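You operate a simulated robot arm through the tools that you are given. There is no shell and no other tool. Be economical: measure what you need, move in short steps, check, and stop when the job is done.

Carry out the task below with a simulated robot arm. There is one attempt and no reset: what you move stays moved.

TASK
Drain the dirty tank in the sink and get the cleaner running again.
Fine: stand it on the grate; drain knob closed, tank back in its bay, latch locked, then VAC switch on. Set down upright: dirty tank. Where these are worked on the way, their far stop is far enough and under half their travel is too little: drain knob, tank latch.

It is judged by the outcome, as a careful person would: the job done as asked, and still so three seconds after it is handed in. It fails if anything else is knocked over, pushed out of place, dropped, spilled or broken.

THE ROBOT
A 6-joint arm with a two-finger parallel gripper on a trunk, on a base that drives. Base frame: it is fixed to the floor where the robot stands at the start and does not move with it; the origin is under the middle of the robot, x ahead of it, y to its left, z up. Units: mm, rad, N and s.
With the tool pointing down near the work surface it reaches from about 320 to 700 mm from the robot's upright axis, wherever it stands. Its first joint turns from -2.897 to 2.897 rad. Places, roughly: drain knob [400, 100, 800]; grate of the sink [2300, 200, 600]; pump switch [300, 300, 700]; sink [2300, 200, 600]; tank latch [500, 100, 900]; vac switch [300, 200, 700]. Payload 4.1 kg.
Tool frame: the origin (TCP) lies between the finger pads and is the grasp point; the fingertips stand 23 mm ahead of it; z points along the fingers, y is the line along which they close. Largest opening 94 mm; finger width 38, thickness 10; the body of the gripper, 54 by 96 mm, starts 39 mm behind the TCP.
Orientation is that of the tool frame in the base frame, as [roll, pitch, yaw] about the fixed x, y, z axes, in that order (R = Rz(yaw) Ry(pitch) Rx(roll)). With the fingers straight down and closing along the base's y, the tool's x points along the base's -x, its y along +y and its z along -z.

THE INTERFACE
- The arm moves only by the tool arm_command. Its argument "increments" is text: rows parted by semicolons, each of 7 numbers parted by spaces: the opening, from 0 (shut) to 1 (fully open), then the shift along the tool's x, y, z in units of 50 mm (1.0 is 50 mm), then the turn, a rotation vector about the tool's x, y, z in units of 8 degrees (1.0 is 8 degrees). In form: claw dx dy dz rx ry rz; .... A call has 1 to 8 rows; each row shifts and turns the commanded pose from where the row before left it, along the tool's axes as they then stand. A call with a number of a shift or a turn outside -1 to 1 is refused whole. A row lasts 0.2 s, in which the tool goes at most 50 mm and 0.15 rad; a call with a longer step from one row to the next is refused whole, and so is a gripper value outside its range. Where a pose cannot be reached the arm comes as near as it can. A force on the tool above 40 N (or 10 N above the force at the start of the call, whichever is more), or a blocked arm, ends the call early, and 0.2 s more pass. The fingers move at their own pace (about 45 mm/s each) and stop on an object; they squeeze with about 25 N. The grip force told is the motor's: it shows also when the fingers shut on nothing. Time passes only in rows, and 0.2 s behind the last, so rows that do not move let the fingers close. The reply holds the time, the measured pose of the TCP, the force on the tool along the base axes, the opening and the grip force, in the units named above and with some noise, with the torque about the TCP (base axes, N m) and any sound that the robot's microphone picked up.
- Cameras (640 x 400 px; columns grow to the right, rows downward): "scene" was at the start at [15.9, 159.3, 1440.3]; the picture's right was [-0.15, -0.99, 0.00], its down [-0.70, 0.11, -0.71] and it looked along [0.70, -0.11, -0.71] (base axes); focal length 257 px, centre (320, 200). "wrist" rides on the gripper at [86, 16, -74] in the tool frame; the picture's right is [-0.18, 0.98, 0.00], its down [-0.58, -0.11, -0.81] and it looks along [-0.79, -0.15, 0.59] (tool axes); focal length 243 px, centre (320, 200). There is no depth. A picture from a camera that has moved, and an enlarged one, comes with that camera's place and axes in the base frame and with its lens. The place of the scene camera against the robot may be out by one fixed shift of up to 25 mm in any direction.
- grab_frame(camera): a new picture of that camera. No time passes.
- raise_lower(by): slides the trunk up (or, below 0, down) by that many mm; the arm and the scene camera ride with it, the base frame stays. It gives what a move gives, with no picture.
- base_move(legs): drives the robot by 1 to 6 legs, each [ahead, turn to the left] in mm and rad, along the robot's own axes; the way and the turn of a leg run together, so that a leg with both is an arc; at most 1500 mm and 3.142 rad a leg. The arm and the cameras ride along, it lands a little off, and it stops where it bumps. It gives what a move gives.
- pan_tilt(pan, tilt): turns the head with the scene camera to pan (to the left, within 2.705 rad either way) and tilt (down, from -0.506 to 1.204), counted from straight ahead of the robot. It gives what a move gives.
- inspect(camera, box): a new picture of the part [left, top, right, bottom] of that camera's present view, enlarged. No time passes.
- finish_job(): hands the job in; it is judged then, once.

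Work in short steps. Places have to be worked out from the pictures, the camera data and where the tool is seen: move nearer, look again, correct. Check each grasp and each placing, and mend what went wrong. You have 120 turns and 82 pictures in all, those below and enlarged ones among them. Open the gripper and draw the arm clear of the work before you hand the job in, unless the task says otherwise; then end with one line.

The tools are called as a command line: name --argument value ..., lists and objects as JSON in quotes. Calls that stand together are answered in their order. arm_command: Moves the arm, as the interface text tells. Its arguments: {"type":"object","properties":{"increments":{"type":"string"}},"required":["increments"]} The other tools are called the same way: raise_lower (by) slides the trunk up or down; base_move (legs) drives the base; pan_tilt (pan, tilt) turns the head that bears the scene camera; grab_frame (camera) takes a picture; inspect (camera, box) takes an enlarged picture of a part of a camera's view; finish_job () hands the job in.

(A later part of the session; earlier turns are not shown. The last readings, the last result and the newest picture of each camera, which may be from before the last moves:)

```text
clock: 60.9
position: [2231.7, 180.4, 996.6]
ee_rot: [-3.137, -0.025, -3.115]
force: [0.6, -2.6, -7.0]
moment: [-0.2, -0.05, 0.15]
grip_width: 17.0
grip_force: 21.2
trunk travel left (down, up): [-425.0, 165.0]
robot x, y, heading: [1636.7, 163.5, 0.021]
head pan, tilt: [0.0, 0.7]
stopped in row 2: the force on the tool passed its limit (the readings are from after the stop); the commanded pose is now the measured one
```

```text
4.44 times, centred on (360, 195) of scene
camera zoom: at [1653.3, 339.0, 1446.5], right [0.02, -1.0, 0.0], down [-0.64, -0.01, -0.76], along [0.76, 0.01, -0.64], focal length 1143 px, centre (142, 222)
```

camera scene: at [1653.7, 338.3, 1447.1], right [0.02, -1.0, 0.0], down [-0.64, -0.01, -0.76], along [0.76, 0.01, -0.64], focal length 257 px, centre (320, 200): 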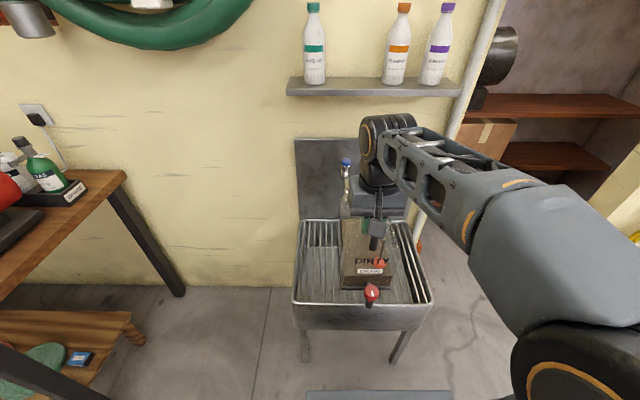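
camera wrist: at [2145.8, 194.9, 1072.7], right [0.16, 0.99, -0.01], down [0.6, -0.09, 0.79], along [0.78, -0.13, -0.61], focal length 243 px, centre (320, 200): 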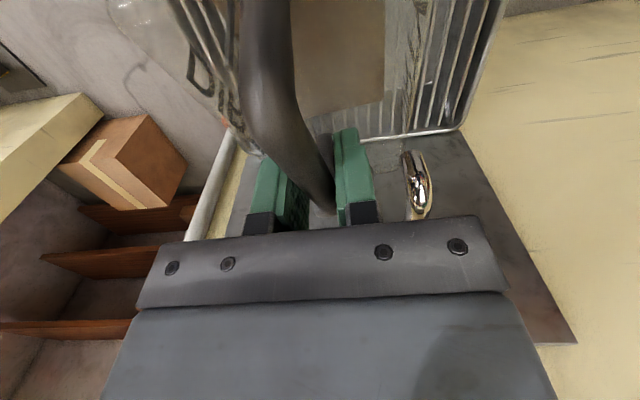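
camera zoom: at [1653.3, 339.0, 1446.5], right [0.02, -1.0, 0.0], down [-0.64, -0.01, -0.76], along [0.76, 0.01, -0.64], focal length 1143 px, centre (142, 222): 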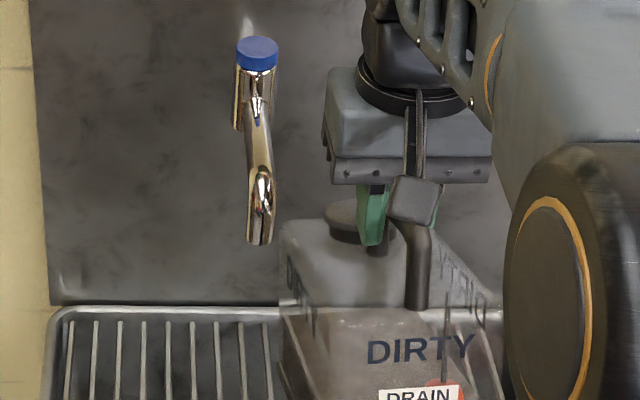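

The tank's rear corner met the faucet (at y≈235), and its rear has sagged a little. I back off gently and shift to the right, to y≈110.

arm_command --increments "0 0.4 0 0 0 0 0; 0 0.5 -0.2 0 0 0 0; 0 0.1 -0.4 0 0 0 0; 0 0 -0.4 0 0 0 0; 0 0 -0.4 0 0 0 0; 0 0 0 0 0 0 0"

inspect --camera "scene" --box '[300, 150, 460, 330]'

inspect --camera "wrist" --box '[160, 0, 480, 240]'

```text
clock: 62.3
position: [2181.9, 106.5, 1000.7]
ee_rot: [-3.138, -0.021, -3.118]
force: [-0.1, -0.8, -12.6]
moment: [0.04, -0.16, 0.01]
grip_width: 14.9
grip_force: 25.7
trunk travel left (down, up): [-425.0, 165.0]
robot x, y, heading: [1634.9, 165.7, 0.019]
head pan, tilt: [0.0, 0.7]
```

```text
2.22 times, centred on (380, 240) of scene
camera zoom: at [1653.4, 337.7, 1447.2], right [0.02, -1.0, 0.0], down [-0.64, -0.01, -0.76], along [0.76, 0.01, -0.64], focal length 572 px, centre (187, 111)
```

zoom: 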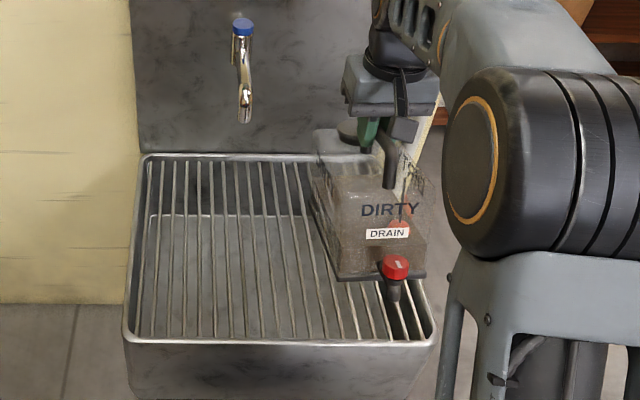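

```text
1.67 times, centred on (320, 120) of wrist
camera zoom: at [2097.7, 121.6, 1075.8], right [0.16, 0.99, -0.01], down [0.6, -0.09, 0.79], along [0.78, -0.13, -0.61], focal length 404 px, centre (320, 333)
```

zoom: 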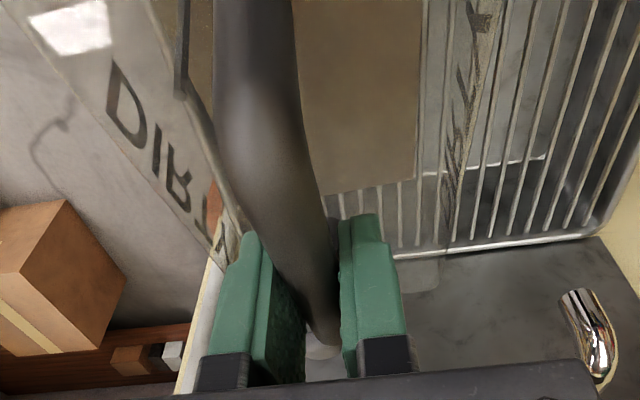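

The tank has slid ~45 mm along the grip, now hanging with its centre under the fingers (moment ≈0) and level. It's clear of the faucet in y. I advance slowly to x≈2275.

arm_command --increments "0 -0.4 0 0 0 0 0; 0 -0.5 0 0 0 0 0; 0 -0.5 0 0 0 0 0; 0 -0.4 0 0 0 0 0; 0 0 0 0 0 0 0"

inspect --camera "scene" --box '[300, 150, 460, 330]'

```text
clock: 63.5
position: [2274.6, 110.3, 997.2]
ee_rot: [-3.135, -0.024, -3.118]
force: [0.1, 1.1, -13.5]
moment: [0.04, -0.14, 0.02]
grip_width: 14.9
grip_force: 24.8
trunk travel left (down, up): [-425.0, 165.0]
robot x, y, heading: [1634.4, 167.9, 0.02]
head pan, tilt: [0.0, 0.7]
```

```text
2.22 times, centred on (380, 240) of scene
camera zoom: at [1653.7, 337.8, 1447.2], right [0.02, -1.0, 0.0], down [-0.64, -0.01, -0.76], along [0.76, 0.01, -0.64], focal length 572 px, centre (187, 111)
```

zoom: 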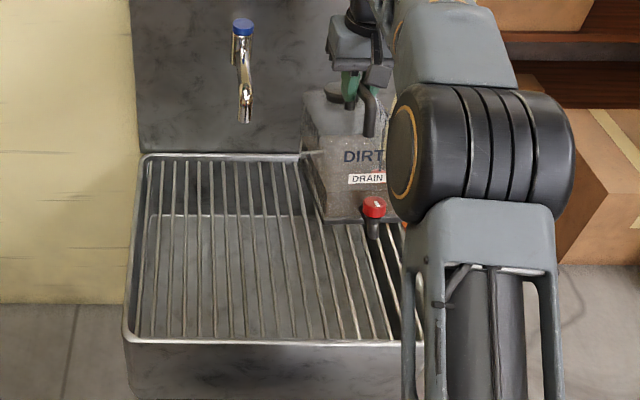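

Clear of the faucet. I lower toward the grate in moderate steps.

arm_command --increments "0 0 0 0.5 0 0 0; 0 0 0 0.6 0 0 0; 0 0 0 0.6 0 0 0; 0 0 0 0.6 0 0 0; 0 0 0 0.6 0 0 0; 0 0 0 0.5 0 0 0; 0 0 0 0 0 0 0"

inspect --camera "scene" --box '[300, 170, 460, 330]'

grab_frame --camera "wrist"

```text
clock: 65.1
position: [2268.2, 111.1, 828.7]
ee_rot: [-3.137, -0.021, -3.118]
force: [0.0, -0.5, -12.2]
moment: [0.07, -0.17, -0.01]
grip_width: 14.9
grip_force: 25.2
trunk travel left (down, up): [-425.0, 165.0]
robot x, y, heading: [1636.3, 168.5, 0.017]
head pan, tilt: [0.0, 0.7]
```

```text
2.50 times, centred on (380, 250) of scene
camera zoom: at [1653.7, 337.8, 1447.2], right [0.02, -1.0, 0.0], down [-0.64, -0.01, -0.76], along [0.76, 0.01, -0.64], focal length 643 px, centre (170, 75)
```

zoom: 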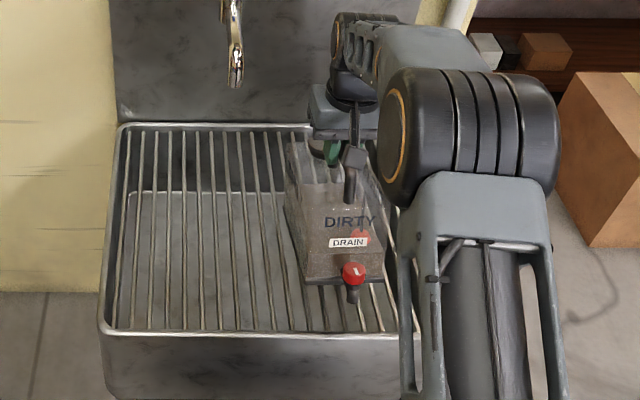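

```text
41 pictures are left
camera wrist: at [2181.9, 124.2, 903.3], right [0.16, 0.99, -0.01], down [0.6, -0.09, 0.79], along [0.78, -0.13, -0.61], focal length 243 px, centre (320, 200)
```

wrist: 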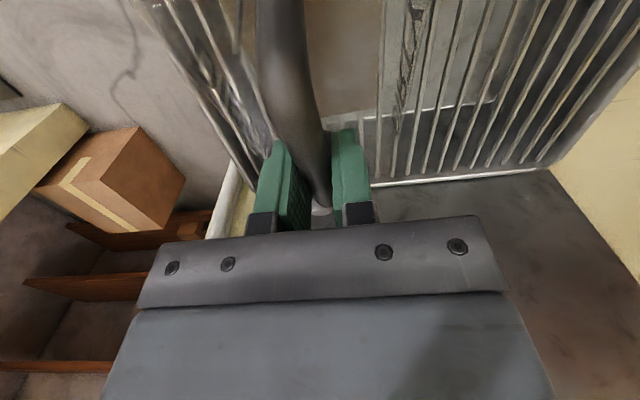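

Still free-hanging. I lower in 10–15 mm steps watching the load.

arm_command --increments "0 0 0 0.3 0 0 0; 0 0 0 0.3 0 0 0; 0 0 0 0.2 0 0 0; 0 0 0 0 0 0 0"

arm_command --increments "0 0 0 0.2 0 0 0; 0 0 0 0.2 0 0 0; 0 0 0 0 0 0 0"

arm_command --increments "0 0 0 0.15 0 0 0; 0 0 0 0.15 0 0 0; 0 0 0 0 0 0 0"

```text
clock: 66.1
position: [2267.6, 111.1, 788.8]
ee_rot: [-3.138, -0.022, -3.118]
force: [-3.4, 0.0, 1.8]
moment: [0.5, -0.68, 0.14]
grip_width: 14.7
grip_force: 25.0
trunk travel left (down, up): [-425.0, 165.0]
robot x, y, heading: [1637.6, 162.5, 0.017]
head pan, tilt: [0.0, 0.7]
```

```text
clock: 66.9
position: [2267.9, 108.4, 773.9]
ee_rot: [-3.137, -0.014, -3.116]
force: [-0.9, -0.9, 32.7]
moment: [0.54, 0.57, 0.1]
grip_width: 14.8
grip_force: 25.5
trunk travel left (down, up): [-425.0, 165.0]
robot x, y, heading: [1632.2, 167.4, 0.012]
head pan, tilt: [0.0, 0.7]
```

```text
clock: 67.2
position: [2268.9, 109.2, 774.1]
ee_rot: [-3.136, -0.01, -3.118]
force: [-2.2, 0.3, 16.4]
moment: [0.72, 0.84, 0.27]
grip_width: 14.9
grip_force: 25.2
trunk travel left (down, up): [-425.0, 165.0]
robot x, y, heading: [1634.5, 168.7, 0.017]
head pan, tilt: [0.0, 0.7]
stopped in row 1: the force on the tool passed its limit (the readings are from after the stop); the commanded pose is now the measured one
```

The tank is down (force up, z 774). I check before releasing.

inspect --camera "scene" --box '[320, 190, 430, 310]'

inspect --camera "wrist" --box '[190, 0, 450, 210]'

```text
3.33 times, centred on (375, 250) of scene
camera zoom: at [1650.6, 338.0, 1446.9], right [0.02, -1.0, 0.0], down [-0.64, -0.01, -0.77], along [0.77, 0.01, -0.64], focal length 858 px, centre (137, 33)
```

zoom: 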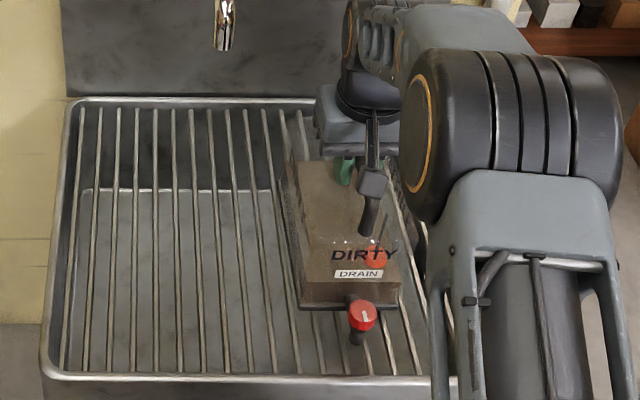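

```text
1.90 times, centred on (320, 105) of wrist
camera zoom: at [2183.1, 123.4, 848.0], right [0.16, 0.99, -0.01], down [0.59, -0.09, 0.8], along [0.79, -0.13, -0.6], focal length 462 px, centre (320, 381)
```

zoom: 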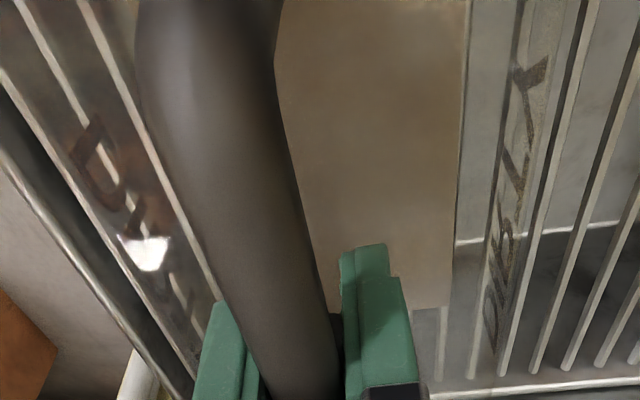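

It stands flat with the spout over the grate. I ease the press, open, and rise clear.

arm_command --increments "0.15 0 0 -0.04 0 0 0; 0.3 0 0 0 0 0 0; 0.5 0 0 0 0 0 0; 0.6 0 0 0 0 0 0; 0.6 0 0 -0.4 0 0 0; 0.6 0 0 -0.8 0 0 0; 0.6 0 0 -0.8 0 0 0; 0.6 0 0 0 0 0 0"

arm_command --increments "0.7 0.8 0 0 0 0 0; 0.7 0.8 0 0 0 0 0; 0.7 0.8 0 0 0 0 0; 0.7 0.6 0 0 0 0 0; 0.7 0 0 0 0 0 0"

grab_frame --camera "wrist"

inspect --camera "scene" --box '[320, 190, 430, 310]'

```text
clock: 69.0
position: [2271.5, 110.4, 874.4]
ee_rot: [-3.135, -0.014, -3.117]
force: [0.6, -0.2, 0.1]
moment: [-0.02, 0.02, -0.01]
grip_width: 56.5
grip_force: 0.1
trunk travel left (down, up): [-425.0, 165.0]
robot x, y, heading: [1632.7, 168.2, 0.018]
head pan, tilt: [0.0, 0.7]
```

```text
clock: 70.2
position: [2120.5, 105.7, 873.9]
ee_rot: [-3.135, -0.014, -3.117]
force: [-0.8, 0.7, 0.5]
moment: [-0.03, 0.01, 0.03]
grip_width: 66.1
grip_force: 0.1
trunk travel left (down, up): [-425.0, 165.0]
robot x, y, heading: [1634.5, 166.0, 0.015]
head pan, tilt: [0.0, 0.7]
```

```text
38 pictures are left
camera wrist: at [2034.3, 120.1, 950.0], right [0.16, 0.99, -0.01], down [0.59, -0.09, 0.8], along [0.79, -0.13, -0.6], focal length 243 px, centre (320, 200)
```

wrist: 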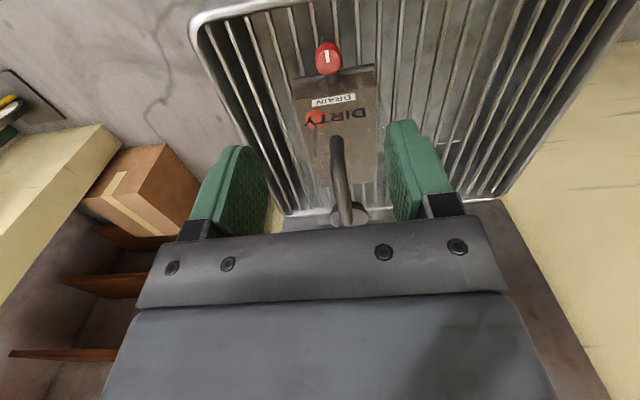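

```text
3.33 times, centred on (375, 250) of scene
camera zoom: at [1652.2, 337.9, 1447.2], right [0.02, -1.0, 0.0], down [-0.64, -0.01, -0.77], along [0.76, 0.01, -0.64], focal length 858 px, centre (137, 33)
```

zoom: 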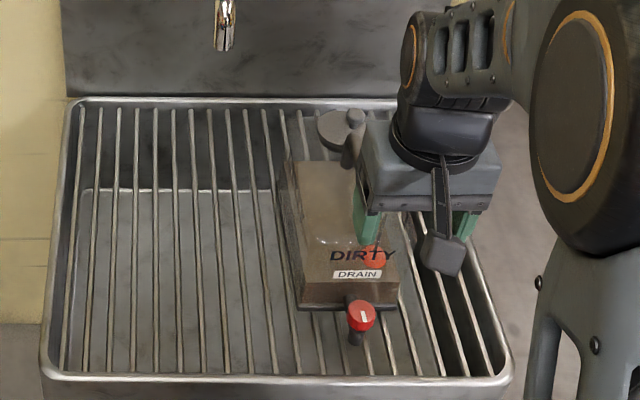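

The tank stands well; the tap knob is at about [2143,109,~695]. The handle's near end is close behind it, so I approach with the tool leaned back about 35°. First tilt and come nearer to look.

arm_command --increments "0.7 0.3 0 0 0 -1 0; 0.7 0.3 0 0 0 -1 0; 0.7 0 0 0 0 -1 0; 0.7 0 0 0 0 -1 0; 0.7 0 0 0 0 -0.5 0; 0.7 0 0 0 0 0 0"

grab_frame --camera "wrist"

```text
clock: 71.6
position: [2091.9, 109.6, 872.9]
ee_rot: [3.126, 0.524, -3.115]
force: [-0.7, -0.9, 0.0]
moment: [0.01, -0.01, 0.0]
grip_width: 65.8
grip_force: 0.2
out of reach, approached as far as the arm can: row 5
trunk travel left (down, up): [-425.0, 165.0]
robot x, y, heading: [1632.9, 166.3, 0.018]
head pan, tilt: [0.0, 0.7]
```

```text
36 pictures are left
camera wrist: at [1978.6, 120.8, 893.4], right [0.12, 0.99, 0.11], down [0.1, -0.12, 0.99], along [0.99, -0.11, -0.12], focal length 243 px, centre (320, 200)
```

wrist: 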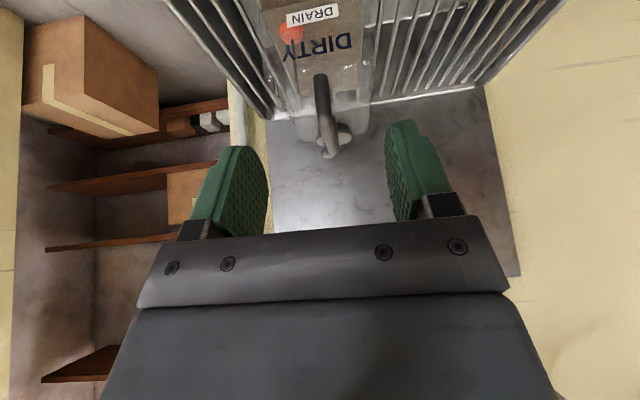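

30° tilt reached. I lower with the trunk by 120 mm to keep the arm pose, then look at the knob.

raise_lower --by -120

inspect --camera "wrist" --box '[180, 0, 460, 220]'

```text
clock: 73.1
position: [2092.6, 108.8, 752.3]
ee_rot: [3.124, 0.524, -3.113]
force: [-0.3, -0.6, -0.6]
moment: [0.01, -0.02, 0.0]
grip_width: 65.7
grip_force: 0.1
trunk travel left (down, up): [-305.0, 285.0]
robot x, y, heading: [1636.6, 163.5, 0.017]
head pan, tilt: [0.0, 0.7]
```

```text
1.82 times, centred on (320, 110) of wrist
camera zoom: at [1978.8, 120.8, 773.5], right [0.12, 0.99, 0.11], down [0.11, -0.12, 0.99], along [0.99, -0.11, -0.12], focal length 441 px, centre (320, 364)
```

zoom: 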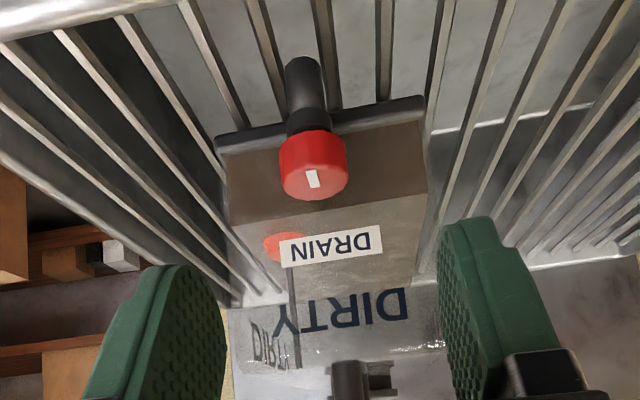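

The knob is triangulated at about [2157,108,665], ~26 mm wide. I slide in along the tool axis so that the pads straddle it.

arm_command --increments "0.6 -0.24 -0.02 0 0 0 0; 0.6 0 0 0.6 0 0 0; 0.6 0 0 0.6 0 0 0; 0.6 0 0 0.4 0 0 0; 0.6 0 0 0.3 0 0 0; 0.6 0 0 0 0 0 0"

inspect --camera "wrist" --box '[180, 30, 460, 230]'

```text
clock: 74.5
position: [2149.8, 112.7, 677.2]
ee_rot: [3.125, 0.525, -3.113]
force: [-0.5, -0.2, 0.3]
moment: [-0.04, 0.02, 0.02]
grip_width: 56.5
grip_force: 0.0
trunk travel left (down, up): [-305.0, 285.0]
robot x, y, heading: [1633.9, 166.4, 0.015]
head pan, tilt: [0.0, 0.7]
```

```text
2.00 times, centred on (320, 130) of wrist
camera zoom: at [2037.1, 124.7, 696.9], right [0.12, 0.99, 0.11], down [0.11, -0.12, 0.99], along [0.99, -0.11, -0.12], focal length 485 px, centre (320, 340)
```

zoom: 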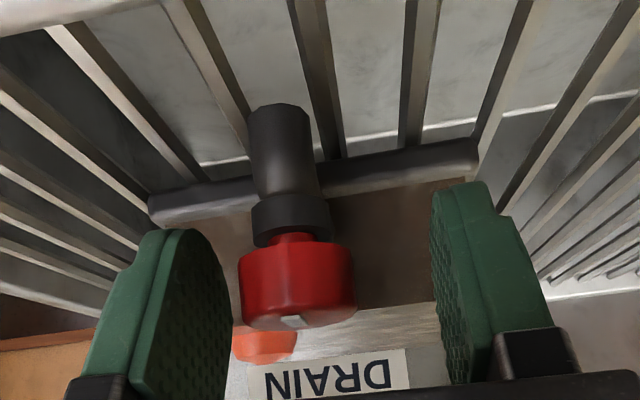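

The knob is at pad depth, about 8 mm left of centre. I shift and close.

arm_command --increments "0.6 0 -0.16 0 0 0 0; 0.3 0 0 0 0 0 0; 0 0 0 0 0 0 0; 0 0 0 0 0 0 0; 0 0 0 0 0 0 0"

inspect --camera "wrist" --box '[180, 30, 460, 230]'

```text
clock: 75.7
position: [2150.2, 103.8, 675.5]
ee_rot: [3.123, 0.524, -3.112]
force: [-0.4, 2.4, -0.3]
moment: [-0.19, -0.04, 0.07]
grip_width: 27.7
grip_force: 25.4
trunk travel left (down, up): [-305.0, 285.0]
robot x, y, heading: [1636.5, 160.6, 0.02]
head pan, tilt: [0.0, 0.7]
```

```text
2.00 times, centred on (320, 130) of wrist
camera zoom: at [2036.6, 116.6, 697.2], right [0.12, 0.99, 0.11], down [0.11, -0.12, 0.99], along [0.99, -0.11, -0.12], focal length 485 px, centre (320, 340)
```

zoom: 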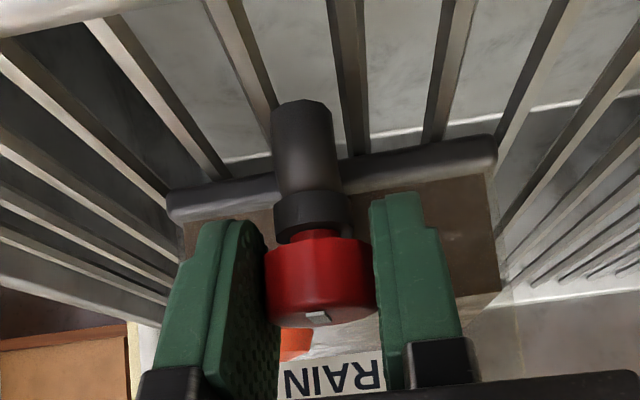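

Gripped (27.7 mm). I try turning about the vertical, counter-clockwise first.

arm_command --increments "0 0 0 0 -0.4 0 -0.69; 0 0 0 0 -0.4 0 -0.69; 0 0 0 0 -0.4 0 -0.69; 0 0 0 0 0 0 0"

inspect --camera "wrist" --box '[180, 30, 460, 230]'

```text
clock: 76.7
position: [2148.4, 103.7, 676.3]
ee_rot: [3.125, 0.527, -2.778]
force: [-0.8, -0.1, 1.6]
moment: [-0.35, 0.32, 0.0]
grip_width: 27.9
grip_force: 24.6
trunk travel left (down, up): [-305.0, 285.0]
robot x, y, heading: [1634.4, 162.1, 0.016]
head pan, tilt: [0.0, 0.7]
```

```text
2.00 times, centred on (320, 130) of wrist
camera zoom: at [2039.1, 77.7, 696.6], right [-0.21, 0.97, 0.11], down [0.13, -0.08, 0.99], along [0.97, 0.22, -0.11], focal length 485 px, centre (320, 340)
```

zoom: 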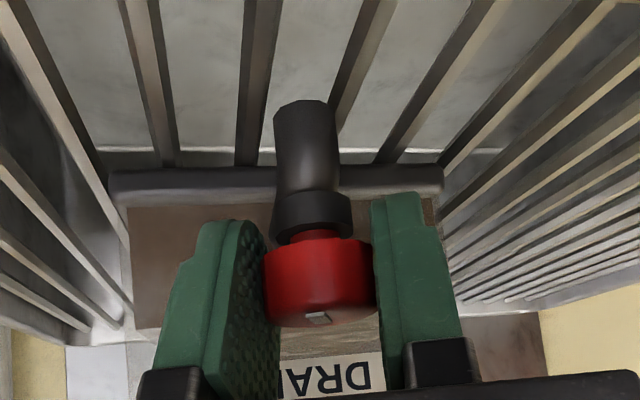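

The mark moves with the gripper: the knob turns. I continue.

arm_command --increments "0 0 0 0 -0.4 0 -0.69; 0 0 0 0 -0.4 0 -0.69; 0 0 0 0 -0.4 0 -0.69; 0 0 0 0 -0.4 0 -0.69; 0 0 0 0 0 0 0"

inspect --camera "wrist" --box '[180, 30, 460, 230]'

```text
clock: 77.9
position: [2149.8, 103.9, 675.6]
ee_rot: [3.127, 0.535, -2.329]
force: [2.3, -1.4, 0.0]
moment: [-0.27, -0.14, -0.03]
grip_width: 27.6
grip_force: 25.3
trunk travel left (down, up): [-305.0, 285.0]
robot x, y, heading: [1636.9, 163.9, 0.014]
head pan, tilt: [0.0, 0.7]
```

```text
2.00 times, centred on (320, 130) of wrist
camera zoom: at [2061.4, 32.5, 695.8], right [-0.61, 0.79, 0.1], down [0.15, -0.02, 0.99], along [0.78, 0.62, -0.11], focal length 485 px, centre (320, 340)
```

zoom: 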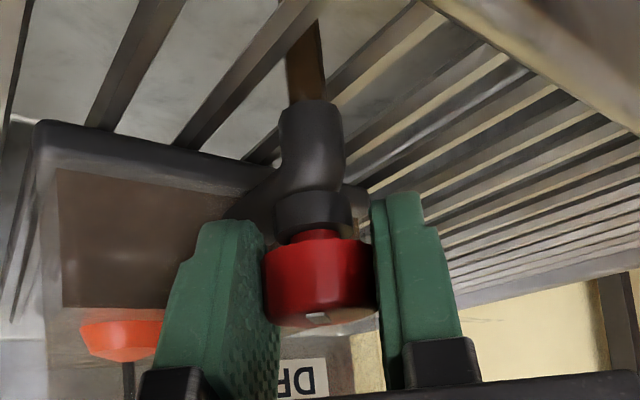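

Brown water is draining. I turn on toward the far stop, watching forces.

arm_command --increments "0 0 0 0 -0.4 0 -0.69; 0 0 0 0 -0.4 0 -0.69; 0 0 0 0 -0.4 0 -0.69; 0 0 0 0 0 0 0"

arm_command --increments "0 0 0 0 -0.4 0 -0.69; 0 0 0 0 -0.4 0 -0.69; 0 0 0 0 -0.4 0 -0.69; 0 0 0 0 0 0 0"

grab_frame --camera "wrist"

inspect --camera "scene" --box '[300, 170, 440, 330]'

```text
clock: 78.9
position: [2150.2, 103.3, 675.6]
ee_rot: [3.133, 0.537, -1.995]
force: [1.4, -3.7, 2.4]
moment: [0.33, -1.22, -0.66]
grip_width: 26.8
grip_force: 24.9
trunk travel left (down, up): [-305.0, 285.0]
robot x, y, heading: [1636.5, 165.3, 0.014]
head pan, tilt: [0.0, 0.7]
```

```text
clock: 79.9
position: [2150.7, 103.4, 676.1]
ee_rot: [3.137, 0.54, -1.657]
force: [1.5, -1.2, 0.6]
moment: [0.49, -0.73, -0.6]
grip_width: 26.8
grip_force: 24.8
trunk travel left (down, up): [-305.0, 285.0]
robot x, y, heading: [1632.0, 165.7, 0.015]
head pan, tilt: [0.0, 0.7]
```

```text
30 pictures are left
camera wrist: at [2124.0, -7.1, 694.9], right [-0.97, 0.24, 0.1], down [0.12, 0.07, 0.99], along [0.23, 0.97, -0.1], focal length 243 px, centre (320, 200)
```

wrist: 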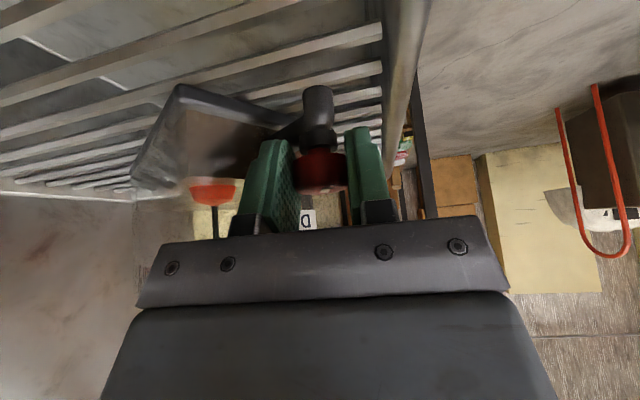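

```text
2.50 times, centred on (370, 250) of scene
camera zoom: at [1652.4, 337.7, 1327.2], right [0.02, -1.0, 0.0], down [-0.64, -0.01, -0.76], along [0.76, 0.01, -0.64], focal length 643 px, centre (195, 75)
```

zoom: 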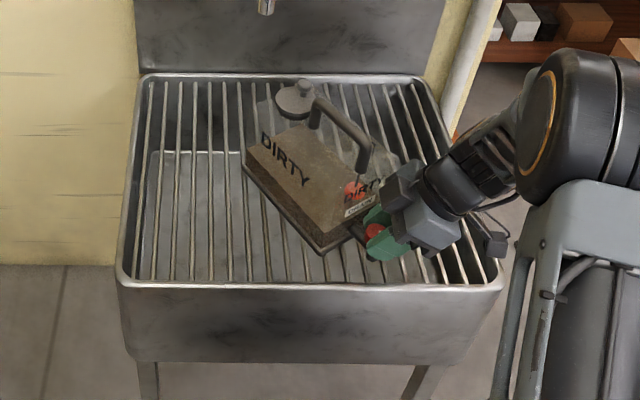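

The knob reached its stop and then carried the tank around ~35° on the grate (still upright, spout over the grate). I check that it is flowing.

inspect --camera "wrist" --box '[230, 50, 410, 180]'

inspect --camera "scene" --box '[340, 190, 420, 270]'

```text
3.08 times, centred on (320, 115) of wrist
camera zoom: at [2124.0, -7.1, 694.9], right [-0.97, 0.24, 0.1], down [0.12, 0.07, 0.99], along [0.23, 0.97, -0.1], focal length 746 px, centre (320, 462)
```

zoom: 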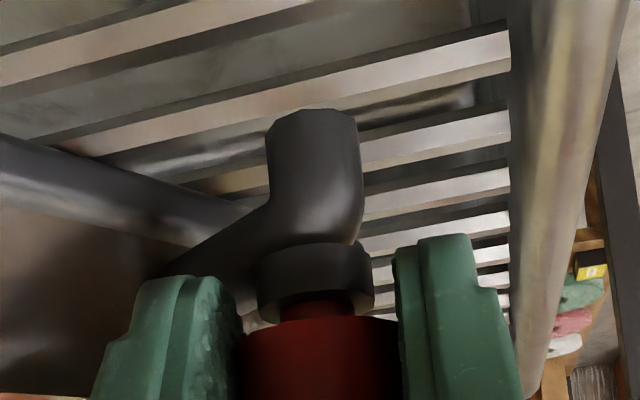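

```text
5.00 times, centred on (380, 230) of scene
camera zoom: at [1652.4, 337.7, 1327.2], right [0.02, -1.0, 0.0], down [-0.64, -0.01, -0.76], along [0.76, 0.01, -0.64], focal length 1286 px, centre (20, 50)
```

zoom: 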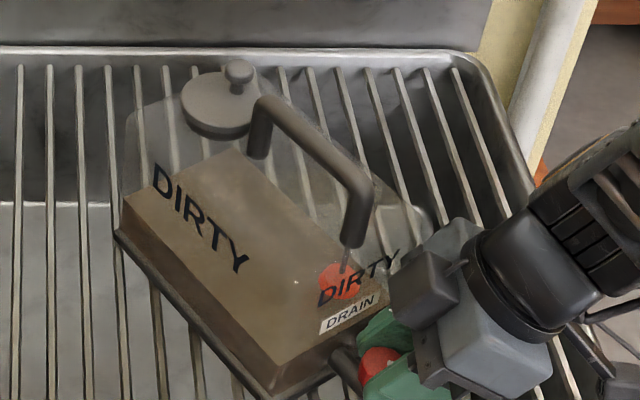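

No stream now: the gripper body pushed the tank round together with the knob, leaving the knob only about half open relative to the tank. I release, swing the gripper back clockwise ~57° and regrip to turn the knob farther.

arm_command --increments "0.5 0 0 0 0 0 0; 0.5 0 0 0 0 0 0; 0.5 0 0 0 0 0 0; 0.5 0 0 0 0.4 0 0.69; 0.5 0 0 0 0.4 0 0.69; 0.5 0 0 0 0.4 0 0.69; 0.5 0 0 0 0.4 0 0.69; 0.5 0 0 0 0 0 0"

arm_command --increments "0.5 0 0 0 0.4 0 0.69; 0.5 0 0 0 0.4 0 0.69; 0.5 0 0 0 0.4 0 0.69; 0.5 0 0 0 0.4 0 0.69; 0.5 0 0 0 0.4 0 0.69; 0.5 0 0 0 0 0 0"

inspect --camera "wrist" --box '[180, 30, 460, 230]'

```text
clock: 81.7
position: [2149.9, 103.4, 677.5]
ee_rot: [3.131, 0.536, -2.11]
force: [0.3, -0.9, -1.1]
moment: [-0.02, -0.01, 0.0]
grip_width: 47.0
grip_force: 0.0
trunk travel left (down, up): [-305.0, 285.0]
robot x, y, heading: [1632.4, 164.6, 0.01]
head pan, tilt: [0.0, 0.7]
```

```text
clock: 83.1
position: [2150.0, 104.0, 676.1]
ee_rot: [3.126, 0.528, -2.67]
force: [-0.1, 0.0, -0.1]
moment: [0.0, -0.03, -0.02]
grip_width: 47.0
grip_force: 0.0
trunk travel left (down, up): [-305.0, 285.0]
robot x, y, heading: [1633.1, 162.9, 0.016]
head pan, tilt: [0.0, 0.7]
```

```text
2.00 times, centred on (320, 130) of wrist
camera zoom: at [2042.6, 65.8, 696.4], right [-0.31, 0.94, 0.11], down [0.14, -0.07, 0.99], along [0.94, 0.32, -0.11], focal length 485 px, centre (320, 340)
```

zoom: 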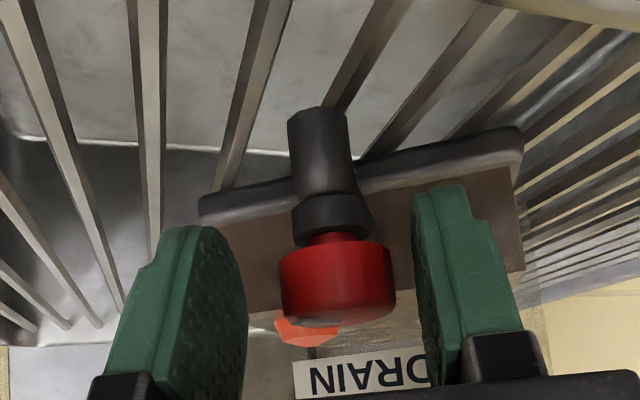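

I close on the knob here and turn counter-clockwise again in stages.

arm_command --increments "0.3 0 0.03 0 0 0 0; 0 0 0 0 0 0 0; 0 0 0 0 0 0 0; 0 0 0 0 0 0 0; 0 0 0 0 -0.4 0 -0.69; 0 0 0 0 -0.4 0 -0.69; 0 0 0 0 -0.4 0 -0.69; 0 0 0 0 0 0 0"

inspect --camera "wrist" --box '[180, 30, 460, 230]'

```text
clock: 84.9
position: [2149.7, 104.5, 676.3]
ee_rot: [3.129, 0.535, -2.328]
force: [2.9, -2.9, 4.1]
moment: [-0.34, -0.19, -0.02]
grip_width: 26.7
grip_force: 25.3
trunk travel left (down, up): [-305.0, 285.0]
robot x, y, heading: [1638.6, 168.3, 0.019]
head pan, tilt: [0.0, 0.7]
```

```text
2.00 times, centred on (320, 130) of wrist
camera zoom: at [2060.9, 32.8, 695.7], right [-0.61, 0.79, 0.1], down [0.15, -0.02, 0.99], along [0.78, 0.62, -0.11], focal length 485 px, centre (320, 340)
```

zoom: 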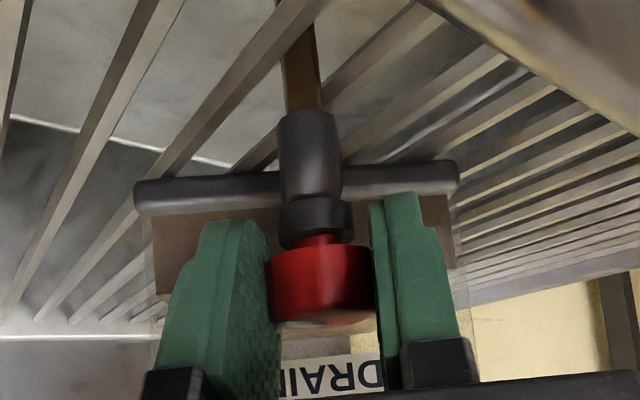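

The stream runs again with the tank at rest. I turn further to the stop.

arm_command --increments "0 0 0 0 -0.4 0 -0.69; 0 0 0 0 -0.4 0 -0.69; 0 0 0 0 0 0 0"

arm_command --increments "0 0 0 0 -0.4 0 -0.69; 0 0 0 0 -0.4 0 -0.69; 0 0 0 0 0 0 0"

inspect --camera "wrist" --box '[180, 30, 460, 230]'

```text
clock: 85.7
position: [2149.2, 104.9, 675.3]
ee_rot: [3.131, 0.538, -2.107]
force: [4.1, -1.7, 7.1]
moment: [-0.31, -0.1, -0.04]
grip_width: 26.9
grip_force: 25.1
trunk travel left (down, up): [-305.0, 285.0]
robot x, y, heading: [1632.0, 165.6, 0.018]
head pan, tilt: [0.0, 0.7]
```

```text
clock: 86.5
position: [2149.1, 105.3, 675.4]
ee_rot: [3.134, 0.54, -1.883]
force: [3.7, -0.1, 1.6]
moment: [-0.31, -0.12, -0.04]
grip_width: 26.9
grip_force: 25.1
trunk travel left (down, up): [-305.0, 285.0]
robot x, y, heading: [1639.1, 165.7, 0.02]
head pan, tilt: [0.0, 0.7]
```

```text
2.00 times, centred on (320, 130) of wrist
camera zoom: at [2099.1, 2.4, 695.1], right [-0.89, 0.45, 0.1], down [0.14, 0.05, 0.99], along [0.44, 0.89, -0.1], focal length 485 px, centre (320, 340)
```

zoom: 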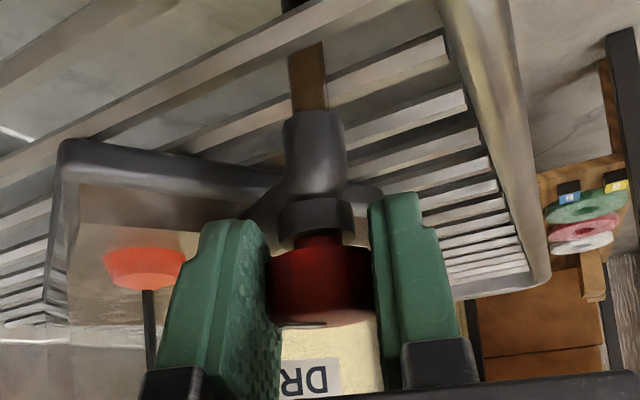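

Flowing well, knob about 90° open. I hold still and let it drain.

arm_command --increments "0 0 0 0 0 0 0; 0 0 0 0 0 0 0; 0 0 0 0 0 0 0; 0 0 0 0 0 0 0; 0 0 0 0 0 0 0; 0 0 0 0 0 0 0; 0 0 0 0 0 0 0; 0 0 0 0 0 0 0"

arm_command --increments "0 0 0 0 0 0 0; 0 0 0 0 0 0 0; 0 0 0 0 0 0 0; 0 0 0 0 0 0 0; 0 0 0 0 0 0 0; 0 0 0 0 0 0 0; 0 0 0 0 0 0 0; 0 0 0 0 0 0 0"

arm_command --increments "0 0 0 0 0 0 0; 0 0 0 0 0 0 0; 0 0 0 0 0 0 0; 0 0 0 0 0 0 0; 0 0 0 0 0 0 0; 0 0 0 0 0 0 0; 0 0 0 0 0 0 0; 0 0 0 0 0 0 0"

arm_command --increments "0 0 0 0 0 0 0; 0 0 0 0 0 0 0; 0 0 0 0 0 0 0; 0 0 0 0 0 0 0; 0 0 0 0 0 0 0; 0 0 0 0 0 0 0; 0 0 0 0 0 0 0; 0 0 0 0 0 0 0"

grab_frame --camera "wrist"

inspect --camera "scene" --box '[320, 170, 430, 280]'

```text
clock: 88.3
position: [2149.4, 103.4, 675.3]
ee_rot: [3.133, 0.538, -1.887]
force: [-0.3, 0.3, -0.3]
moment: [-0.1, 0.04, 0.01]
grip_width: 26.6
grip_force: 25.0
trunk travel left (down, up): [-305.0, 285.0]
robot x, y, heading: [1630.9, 165.5, 0.018]
head pan, tilt: [0.0, 0.7]
```

```text
clock: 90.1
position: [2149.3, 104.6, 676.1]
ee_rot: [3.133, 0.538, -1.883]
force: [0.0, -0.8, -0.6]
moment: [-0.14, -0.04, 0.03]
grip_width: 27.1
grip_force: 25.3
trunk travel left (down, up): [-305.0, 285.0]
robot x, y, heading: [1634.6, 166.0, 0.013]
head pan, tilt: [0.0, 0.7]
```

```text
clock: 91.9
position: [2148.7, 106.2, 676.3]
ee_rot: [3.131, 0.538, -1.886]
force: [-0.3, 0.5, 0.3]
moment: [-0.1, -0.16, 0.01]
grip_width: 26.9
grip_force: 25.3
trunk travel left (down, up): [-305.0, 285.0]
robot x, y, heading: [1634.8, 165.5, 0.014]
head pan, tilt: [0.0, 0.7]
```

```text
clock: 93.7
position: [2147.9, 103.9, 676.2]
ee_rot: [3.133, 0.538, -1.885]
force: [-0.9, 0.6, 0.5]
moment: [-0.12, -0.15, -0.02]
grip_width: 27.1
grip_force: 24.9
trunk travel left (down, up): [-305.0, 285.0]
robot x, y, heading: [1636.1, 166.5, 0.019]
head pan, tilt: [0.0, 0.7]
```

```text
23 pictures are left
camera wrist: at [2099.1, 2.3, 695.3], right [-0.89, 0.45, 0.1], down [0.14, 0.05, 0.99], along [0.44, 0.89, -0.1], focal length 243 px, centre (320, 200)
```

wrist: 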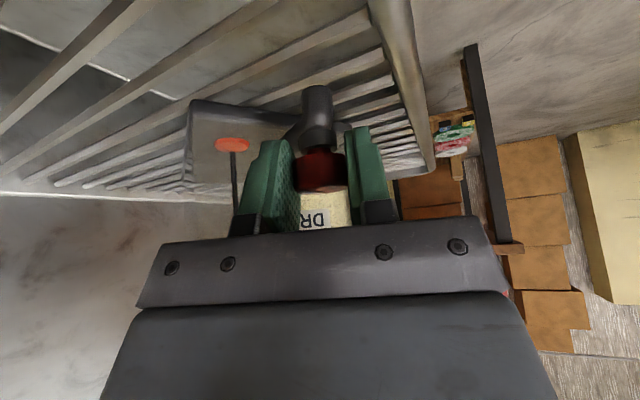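

```text
3.64 times, centred on (375, 225) of scene
camera zoom: at [1652.5, 337.8, 1327.2], right [0.02, -1.0, 0.0], down [-0.64, -0.01, -0.76], along [0.76, 0.01, -0.64], focal length 935 px, centre (120, 109)
```

zoom: 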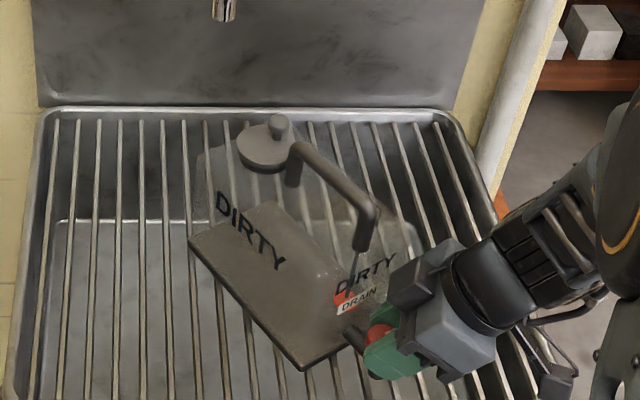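

The tank is empty. I turn the knob clockwise to close it (70° first).

arm_command --increments "0 0 0 0 0.45 0 0.78; 0 0 0 0 0.45 0 0.78; 0 0 0 0 0.45 0 0.78; 0 0 0 0 0.45 0 0.78; 0 0 0 0 0.45 0 0.78; 0 0 0 0 0 0 0"

arm_command --increments "0 0 0 0 0.45 0 0.78; 0 0 0 0 0.45 0 0.78; 0 0 0 0 0.45 0 0.78; 0 0 0 0 0.45 0 0.78; 0 0 0 0 0.45 0 0.78; 0 0 0 0 0 0 0"

inspect --camera "scene" --box '[320, 170, 430, 280]'

```text
clock: 95.1
position: [2149.6, 105.0, 675.2]
ee_rot: [3.124, 0.532, -2.518]
force: [-2.7, -0.3, 2.8]
moment: [-0.09, -0.55, 0.03]
grip_width: 27.0
grip_force: 25.4
trunk travel left (down, up): [-305.0, 285.0]
robot x, y, heading: [1634.9, 163.6, 0.019]
head pan, tilt: [0.0, 0.7]
```

```text
clock: 96.5
position: [2149.0, 104.9, 675.4]
ee_rot: [3.123, 0.522, 3.137]
force: [1.9, 0.2, 2.9]
moment: [-0.24, -0.38, 0.01]
grip_width: 26.9
grip_force: 25.5
trunk travel left (down, up): [-305.0, 285.0]
robot x, y, heading: [1635.9, 167.9, 0.018]
head pan, tilt: [0.0, 0.7]
```

```text
3.64 times, centred on (375, 225) of scene
camera zoom: at [1652.3, 338.0, 1327.2], right [0.02, -1.0, 0.0], down [-0.64, -0.01, -0.77], along [0.76, 0.01, -0.64], focal length 935 px, centre (120, 109)
```

zoom: 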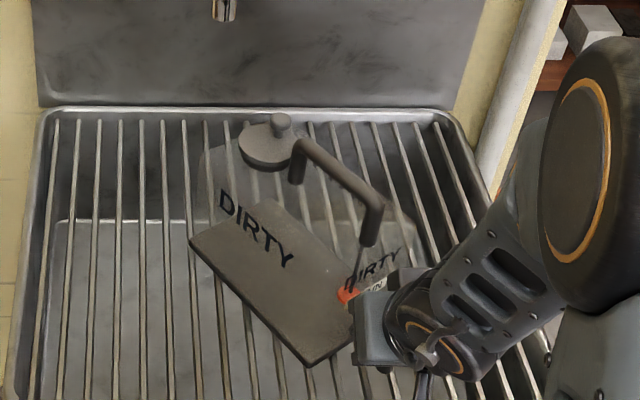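

72° closed with the tank still. About 20° remain; I ratchet: release, swing back 36°, regrip, then turn clockwise to the stop.

arm_command --increments "0.5 0 0 0 0 0 0; 0.5 0 0 0 0 0 0; 0.5 0 0 0 0 0 0; 0.5 0 0 0 -0.45 0 -0.78; 0.5 0 0 0 -0.45 0 -0.78; 0.5 0 0 0 -0.45 0 -0.78; 0.5 0 0 0 -0.45 0 -0.78; 0.5 0 0 0 -0.45 0 -0.78"

arm_command --increments "0.3 0 0 0 0 0 0; 0 0 0 0 0 0 0; 0 0 0 0 0 0 0; 0 0 0 0 0 0 0; 0 0 0 0 0.4 0 0.69; 0 0 0 0 0.4 0 0.69; 0 0 0 0 0 0 0"

arm_command --increments "0 0 0 0 0.4 0 0.69; 0 0 0 0 0 0 0"

arm_command --increments "0 0 0 0 0.4 0 0.69; 0 0 0 0 0 0 0"

inspect --camera "wrist" --box '[180, 30, 460, 230]'

```text
clock: 98.3
position: [2149.0, 104.0, 676.3]
ee_rot: [3.124, 0.53, -2.516]
force: [0.3, 0.4, -0.5]
moment: [-0.02, -0.01, 0.04]
grip_width: 46.9
grip_force: 0.0
trunk travel left (down, up): [-305.0, 285.0]
robot x, y, heading: [1637.2, 165.6, 0.016]
head pan, tilt: [0.0, 0.7]
```

```text
clock: 99.9
position: [2149.3, 106.3, 675.6]
ee_rot: [3.126, 0.528, -2.739]
force: [-0.4, 1.5, -0.4]
moment: [-0.1, -0.1, 0.09]
grip_width: 27.0
grip_force: 24.9
trunk travel left (down, up): [-305.0, 285.0]
robot x, y, heading: [1633.8, 163.4, 0.02]
head pan, tilt: [0.0, 0.7]
```

```text
clock: 100.5
position: [2149.3, 104.5, 675.9]
ee_rot: [3.124, 0.527, -2.851]
force: [-1.0, 0.6, 1.6]
moment: [-0.16, -0.23, 0.17]
grip_width: 27.2
grip_force: 25.1
trunk travel left (down, up): [-305.0, 285.0]
robot x, y, heading: [1629.8, 163.1, 0.016]
head pan, tilt: [0.0, 0.7]
```

```text
clock: 101.1
position: [2148.0, 104.9, 675.7]
ee_rot: [3.124, 0.525, -2.96]
force: [1.4, 3.4, 4.0]
moment: [-0.33, -0.09, 0.28]
grip_width: 27.2
grip_force: 25.2
trunk travel left (down, up): [-305.0, 285.0]
robot x, y, heading: [1635.1, 164.3, 0.016]
head pan, tilt: [0.0, 0.7]
```

```text
2.00 times, centred on (320, 130) of wrist
camera zoom: at [2035.7, 99.3, 696.8], right [-0.03, 0.99, 0.11], down [0.12, -0.1, 0.99], along [0.99, 0.04, -0.12], focal length 485 px, centre (320, 340)
```

zoom: 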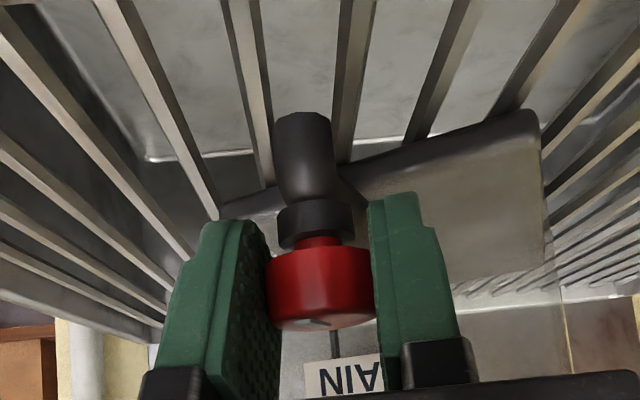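

Torque is building (0.28 N m), so the closed stop is near; two more small steps for certainty.

arm_command --increments "0 0 0 0 0.4 0 0.69; 0 0 0 0 0.3 0 0.52; 0 0 0 0 0 0 0"

inspect --camera "scene" --box '[320, 170, 430, 280]'

```text
clock: 101.9
position: [2148.8, 104.6, 674.9]
ee_rot: [3.124, 0.522, 3.125]
force: [0.7, 2.6, 3.4]
moment: [-0.24, -0.2, 0.3]
grip_width: 27.0
grip_force: 25.4
trunk travel left (down, up): [-305.0, 285.0]
robot x, y, heading: [1639.2, 165.1, 0.014]
head pan, tilt: [0.0, 0.7]
```

```text
3.64 times, centred on (375, 225) of scene
camera zoom: at [1652.3, 338.1, 1327.2], right [0.02, -1.0, 0.0], down [-0.64, -0.01, -0.77], along [0.76, 0.01, -0.64], focal length 935 px, centre (120, 109)
```

zoom: 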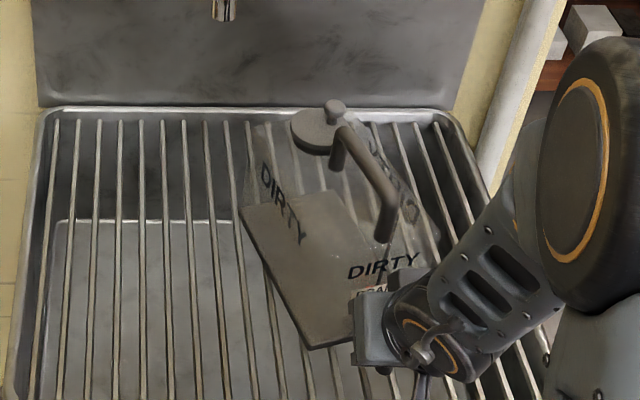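

The tank now turns with the knob: closed stop is reached. I use it to rotate the tank the remaining ~20° back square.

arm_command --increments "0 0 0 0 0.4 0 0.69; 0 0 0 0 0.4 0 0.69; 0 0 0 0 0.4 0 0.69; 0 0 0 0 0 0 0"

inspect --camera "scene" --box '[320, 170, 430, 280]'

```text
clock: 102.9
position: [2132.9, 57.4, 670.2]
ee_rot: [3.119, 0.518, 2.903]
force: [0.4, 2.3, 16.6]
moment: [-0.26, -0.51, 0.12]
grip_width: 27.6
grip_force: 25.2
out of reach, approached as far as the arm can: row 2, 3
trunk travel left (down, up): [-305.0, 285.0]
robot x, y, heading: [1630.9, 165.1, 0.016]
head pan, tilt: [0.0, 0.7]
```

```text
3.64 times, centred on (375, 225) of scene
camera zoom: at [1651.3, 338.3, 1327.3], right [0.02, -1.0, 0.0], down [-0.64, -0.01, -0.77], along [0.77, 0.01, -0.64], focal length 935 px, centre (120, 109)
```

zoom: 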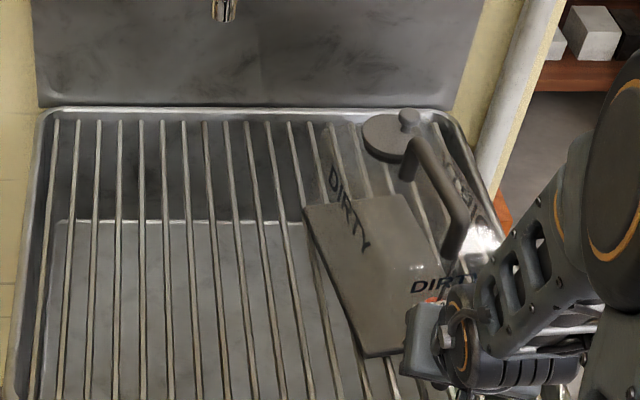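

An arm limit dragged the tank ~45 mm right; it still stands on the grate. I release and withdraw along the tool axis.

arm_command --increments "0.6 0 0 0 0 0 0; 0.6 0 0 0 0 0 0; 0.6 0 0 0 0 0 0"

arm_command --increments "0.6 0 0 -0.4 0 0 0; 0.6 0 0 -0.6 0 0 0; 0.6 0 0 -0.8 0 0 0; 0.6 0 0 -0.8 0 0 0; 0.6 0 0 0 0 0 0"

grab_frame --camera "scene"

```text
clock: 103.7
position: [2132.6, 58.2, 668.9]
ee_rot: [3.114, 0.515, 2.903]
force: [0.1, 0.1, -0.1]
moment: [0.01, -0.02, -0.01]
grip_width: 56.7
grip_force: 0.0
trunk travel left (down, up): [-305.0, 285.0]
robot x, y, heading: [1631.2, 162.2, 0.014]
head pan, tilt: [0.0, 0.7]
```

```text
clock: 104.9
position: [2076.4, 70.3, 771.7]
ee_rot: [3.108, 0.517, 2.885]
force: [-0.7, -0.3, 0.4]
moment: [0.0, 0.0, 0.02]
grip_width: 56.6
grip_force: 0.1
out of reach, approached as far as the arm can: row 3
trunk travel left (down, up): [-305.0, 285.0]
robot x, y, heading: [1630.8, 160.6, 0.015]
head pan, tilt: [0.0, 0.7]
```

```text
17 pictures are left
camera scene: at [1651.9, 338.0, 1327.2], right [0.02, -1.0, 0.0], down [-0.64, -0.01, -0.77], along [0.77, 0.01, -0.64], focal length 257 px, centre (320, 200)
```

scene: 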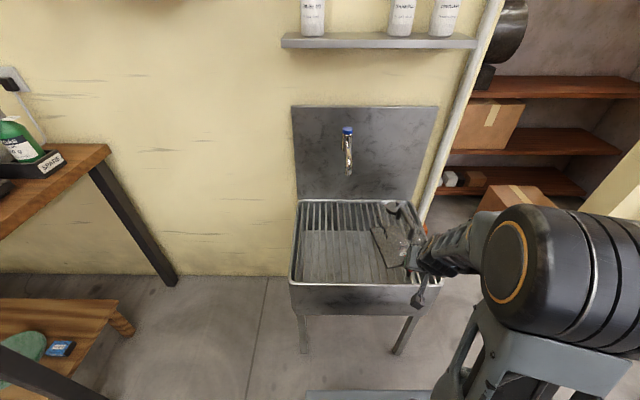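

Tank stands on the grate near the right, yaw ≈10°, knob closed. I raise the trunk back, set the tool vertical again and turn it to the tank's yaw.

raise_lower --by 120

arm_command --increments "0.7 0 0 0 0 1 0; 0.7 0 0 0 0 1 0; 0.7 0 0 0 0 1 0; 0.7 0 0 0 0 0.7 0; 0.7 0 0 0 0 0 -0.8; 0.7 0 0 0 0 0 -0.8; 0.7 0 0 0 0 0 -0.8; 0.7 0 0 0 0 0 -0.8"

```text
clock: 106.4
position: [2074.8, 70.0, 891.8]
ee_rot: [3.117, 0.515, 2.902]
force: [-1.0, 0.1, -0.6]
moment: [0.0, 0.0, 0.0]
grip_width: 56.4
grip_force: 0.0
trunk travel left (down, up): [-425.0, 165.0]
robot x, y, heading: [1637.6, 167.5, 0.013]
head pan, tilt: [0.0, 0.7]
```

```text
clock: 108.2
position: [2075.4, 71.6, 890.7]
ee_rot: [3.122, 0.01, -2.92]
force: [-1.1, 0.1, -0.1]
moment: [0.0, -0.03, 0.02]
grip_width: 65.9
grip_force: 0.1
trunk travel left (down, up): [-425.0, 165.0]
robot x, y, heading: [1635.8, 163.5, 0.017]
head pan, tilt: [0.0, 0.7]
```

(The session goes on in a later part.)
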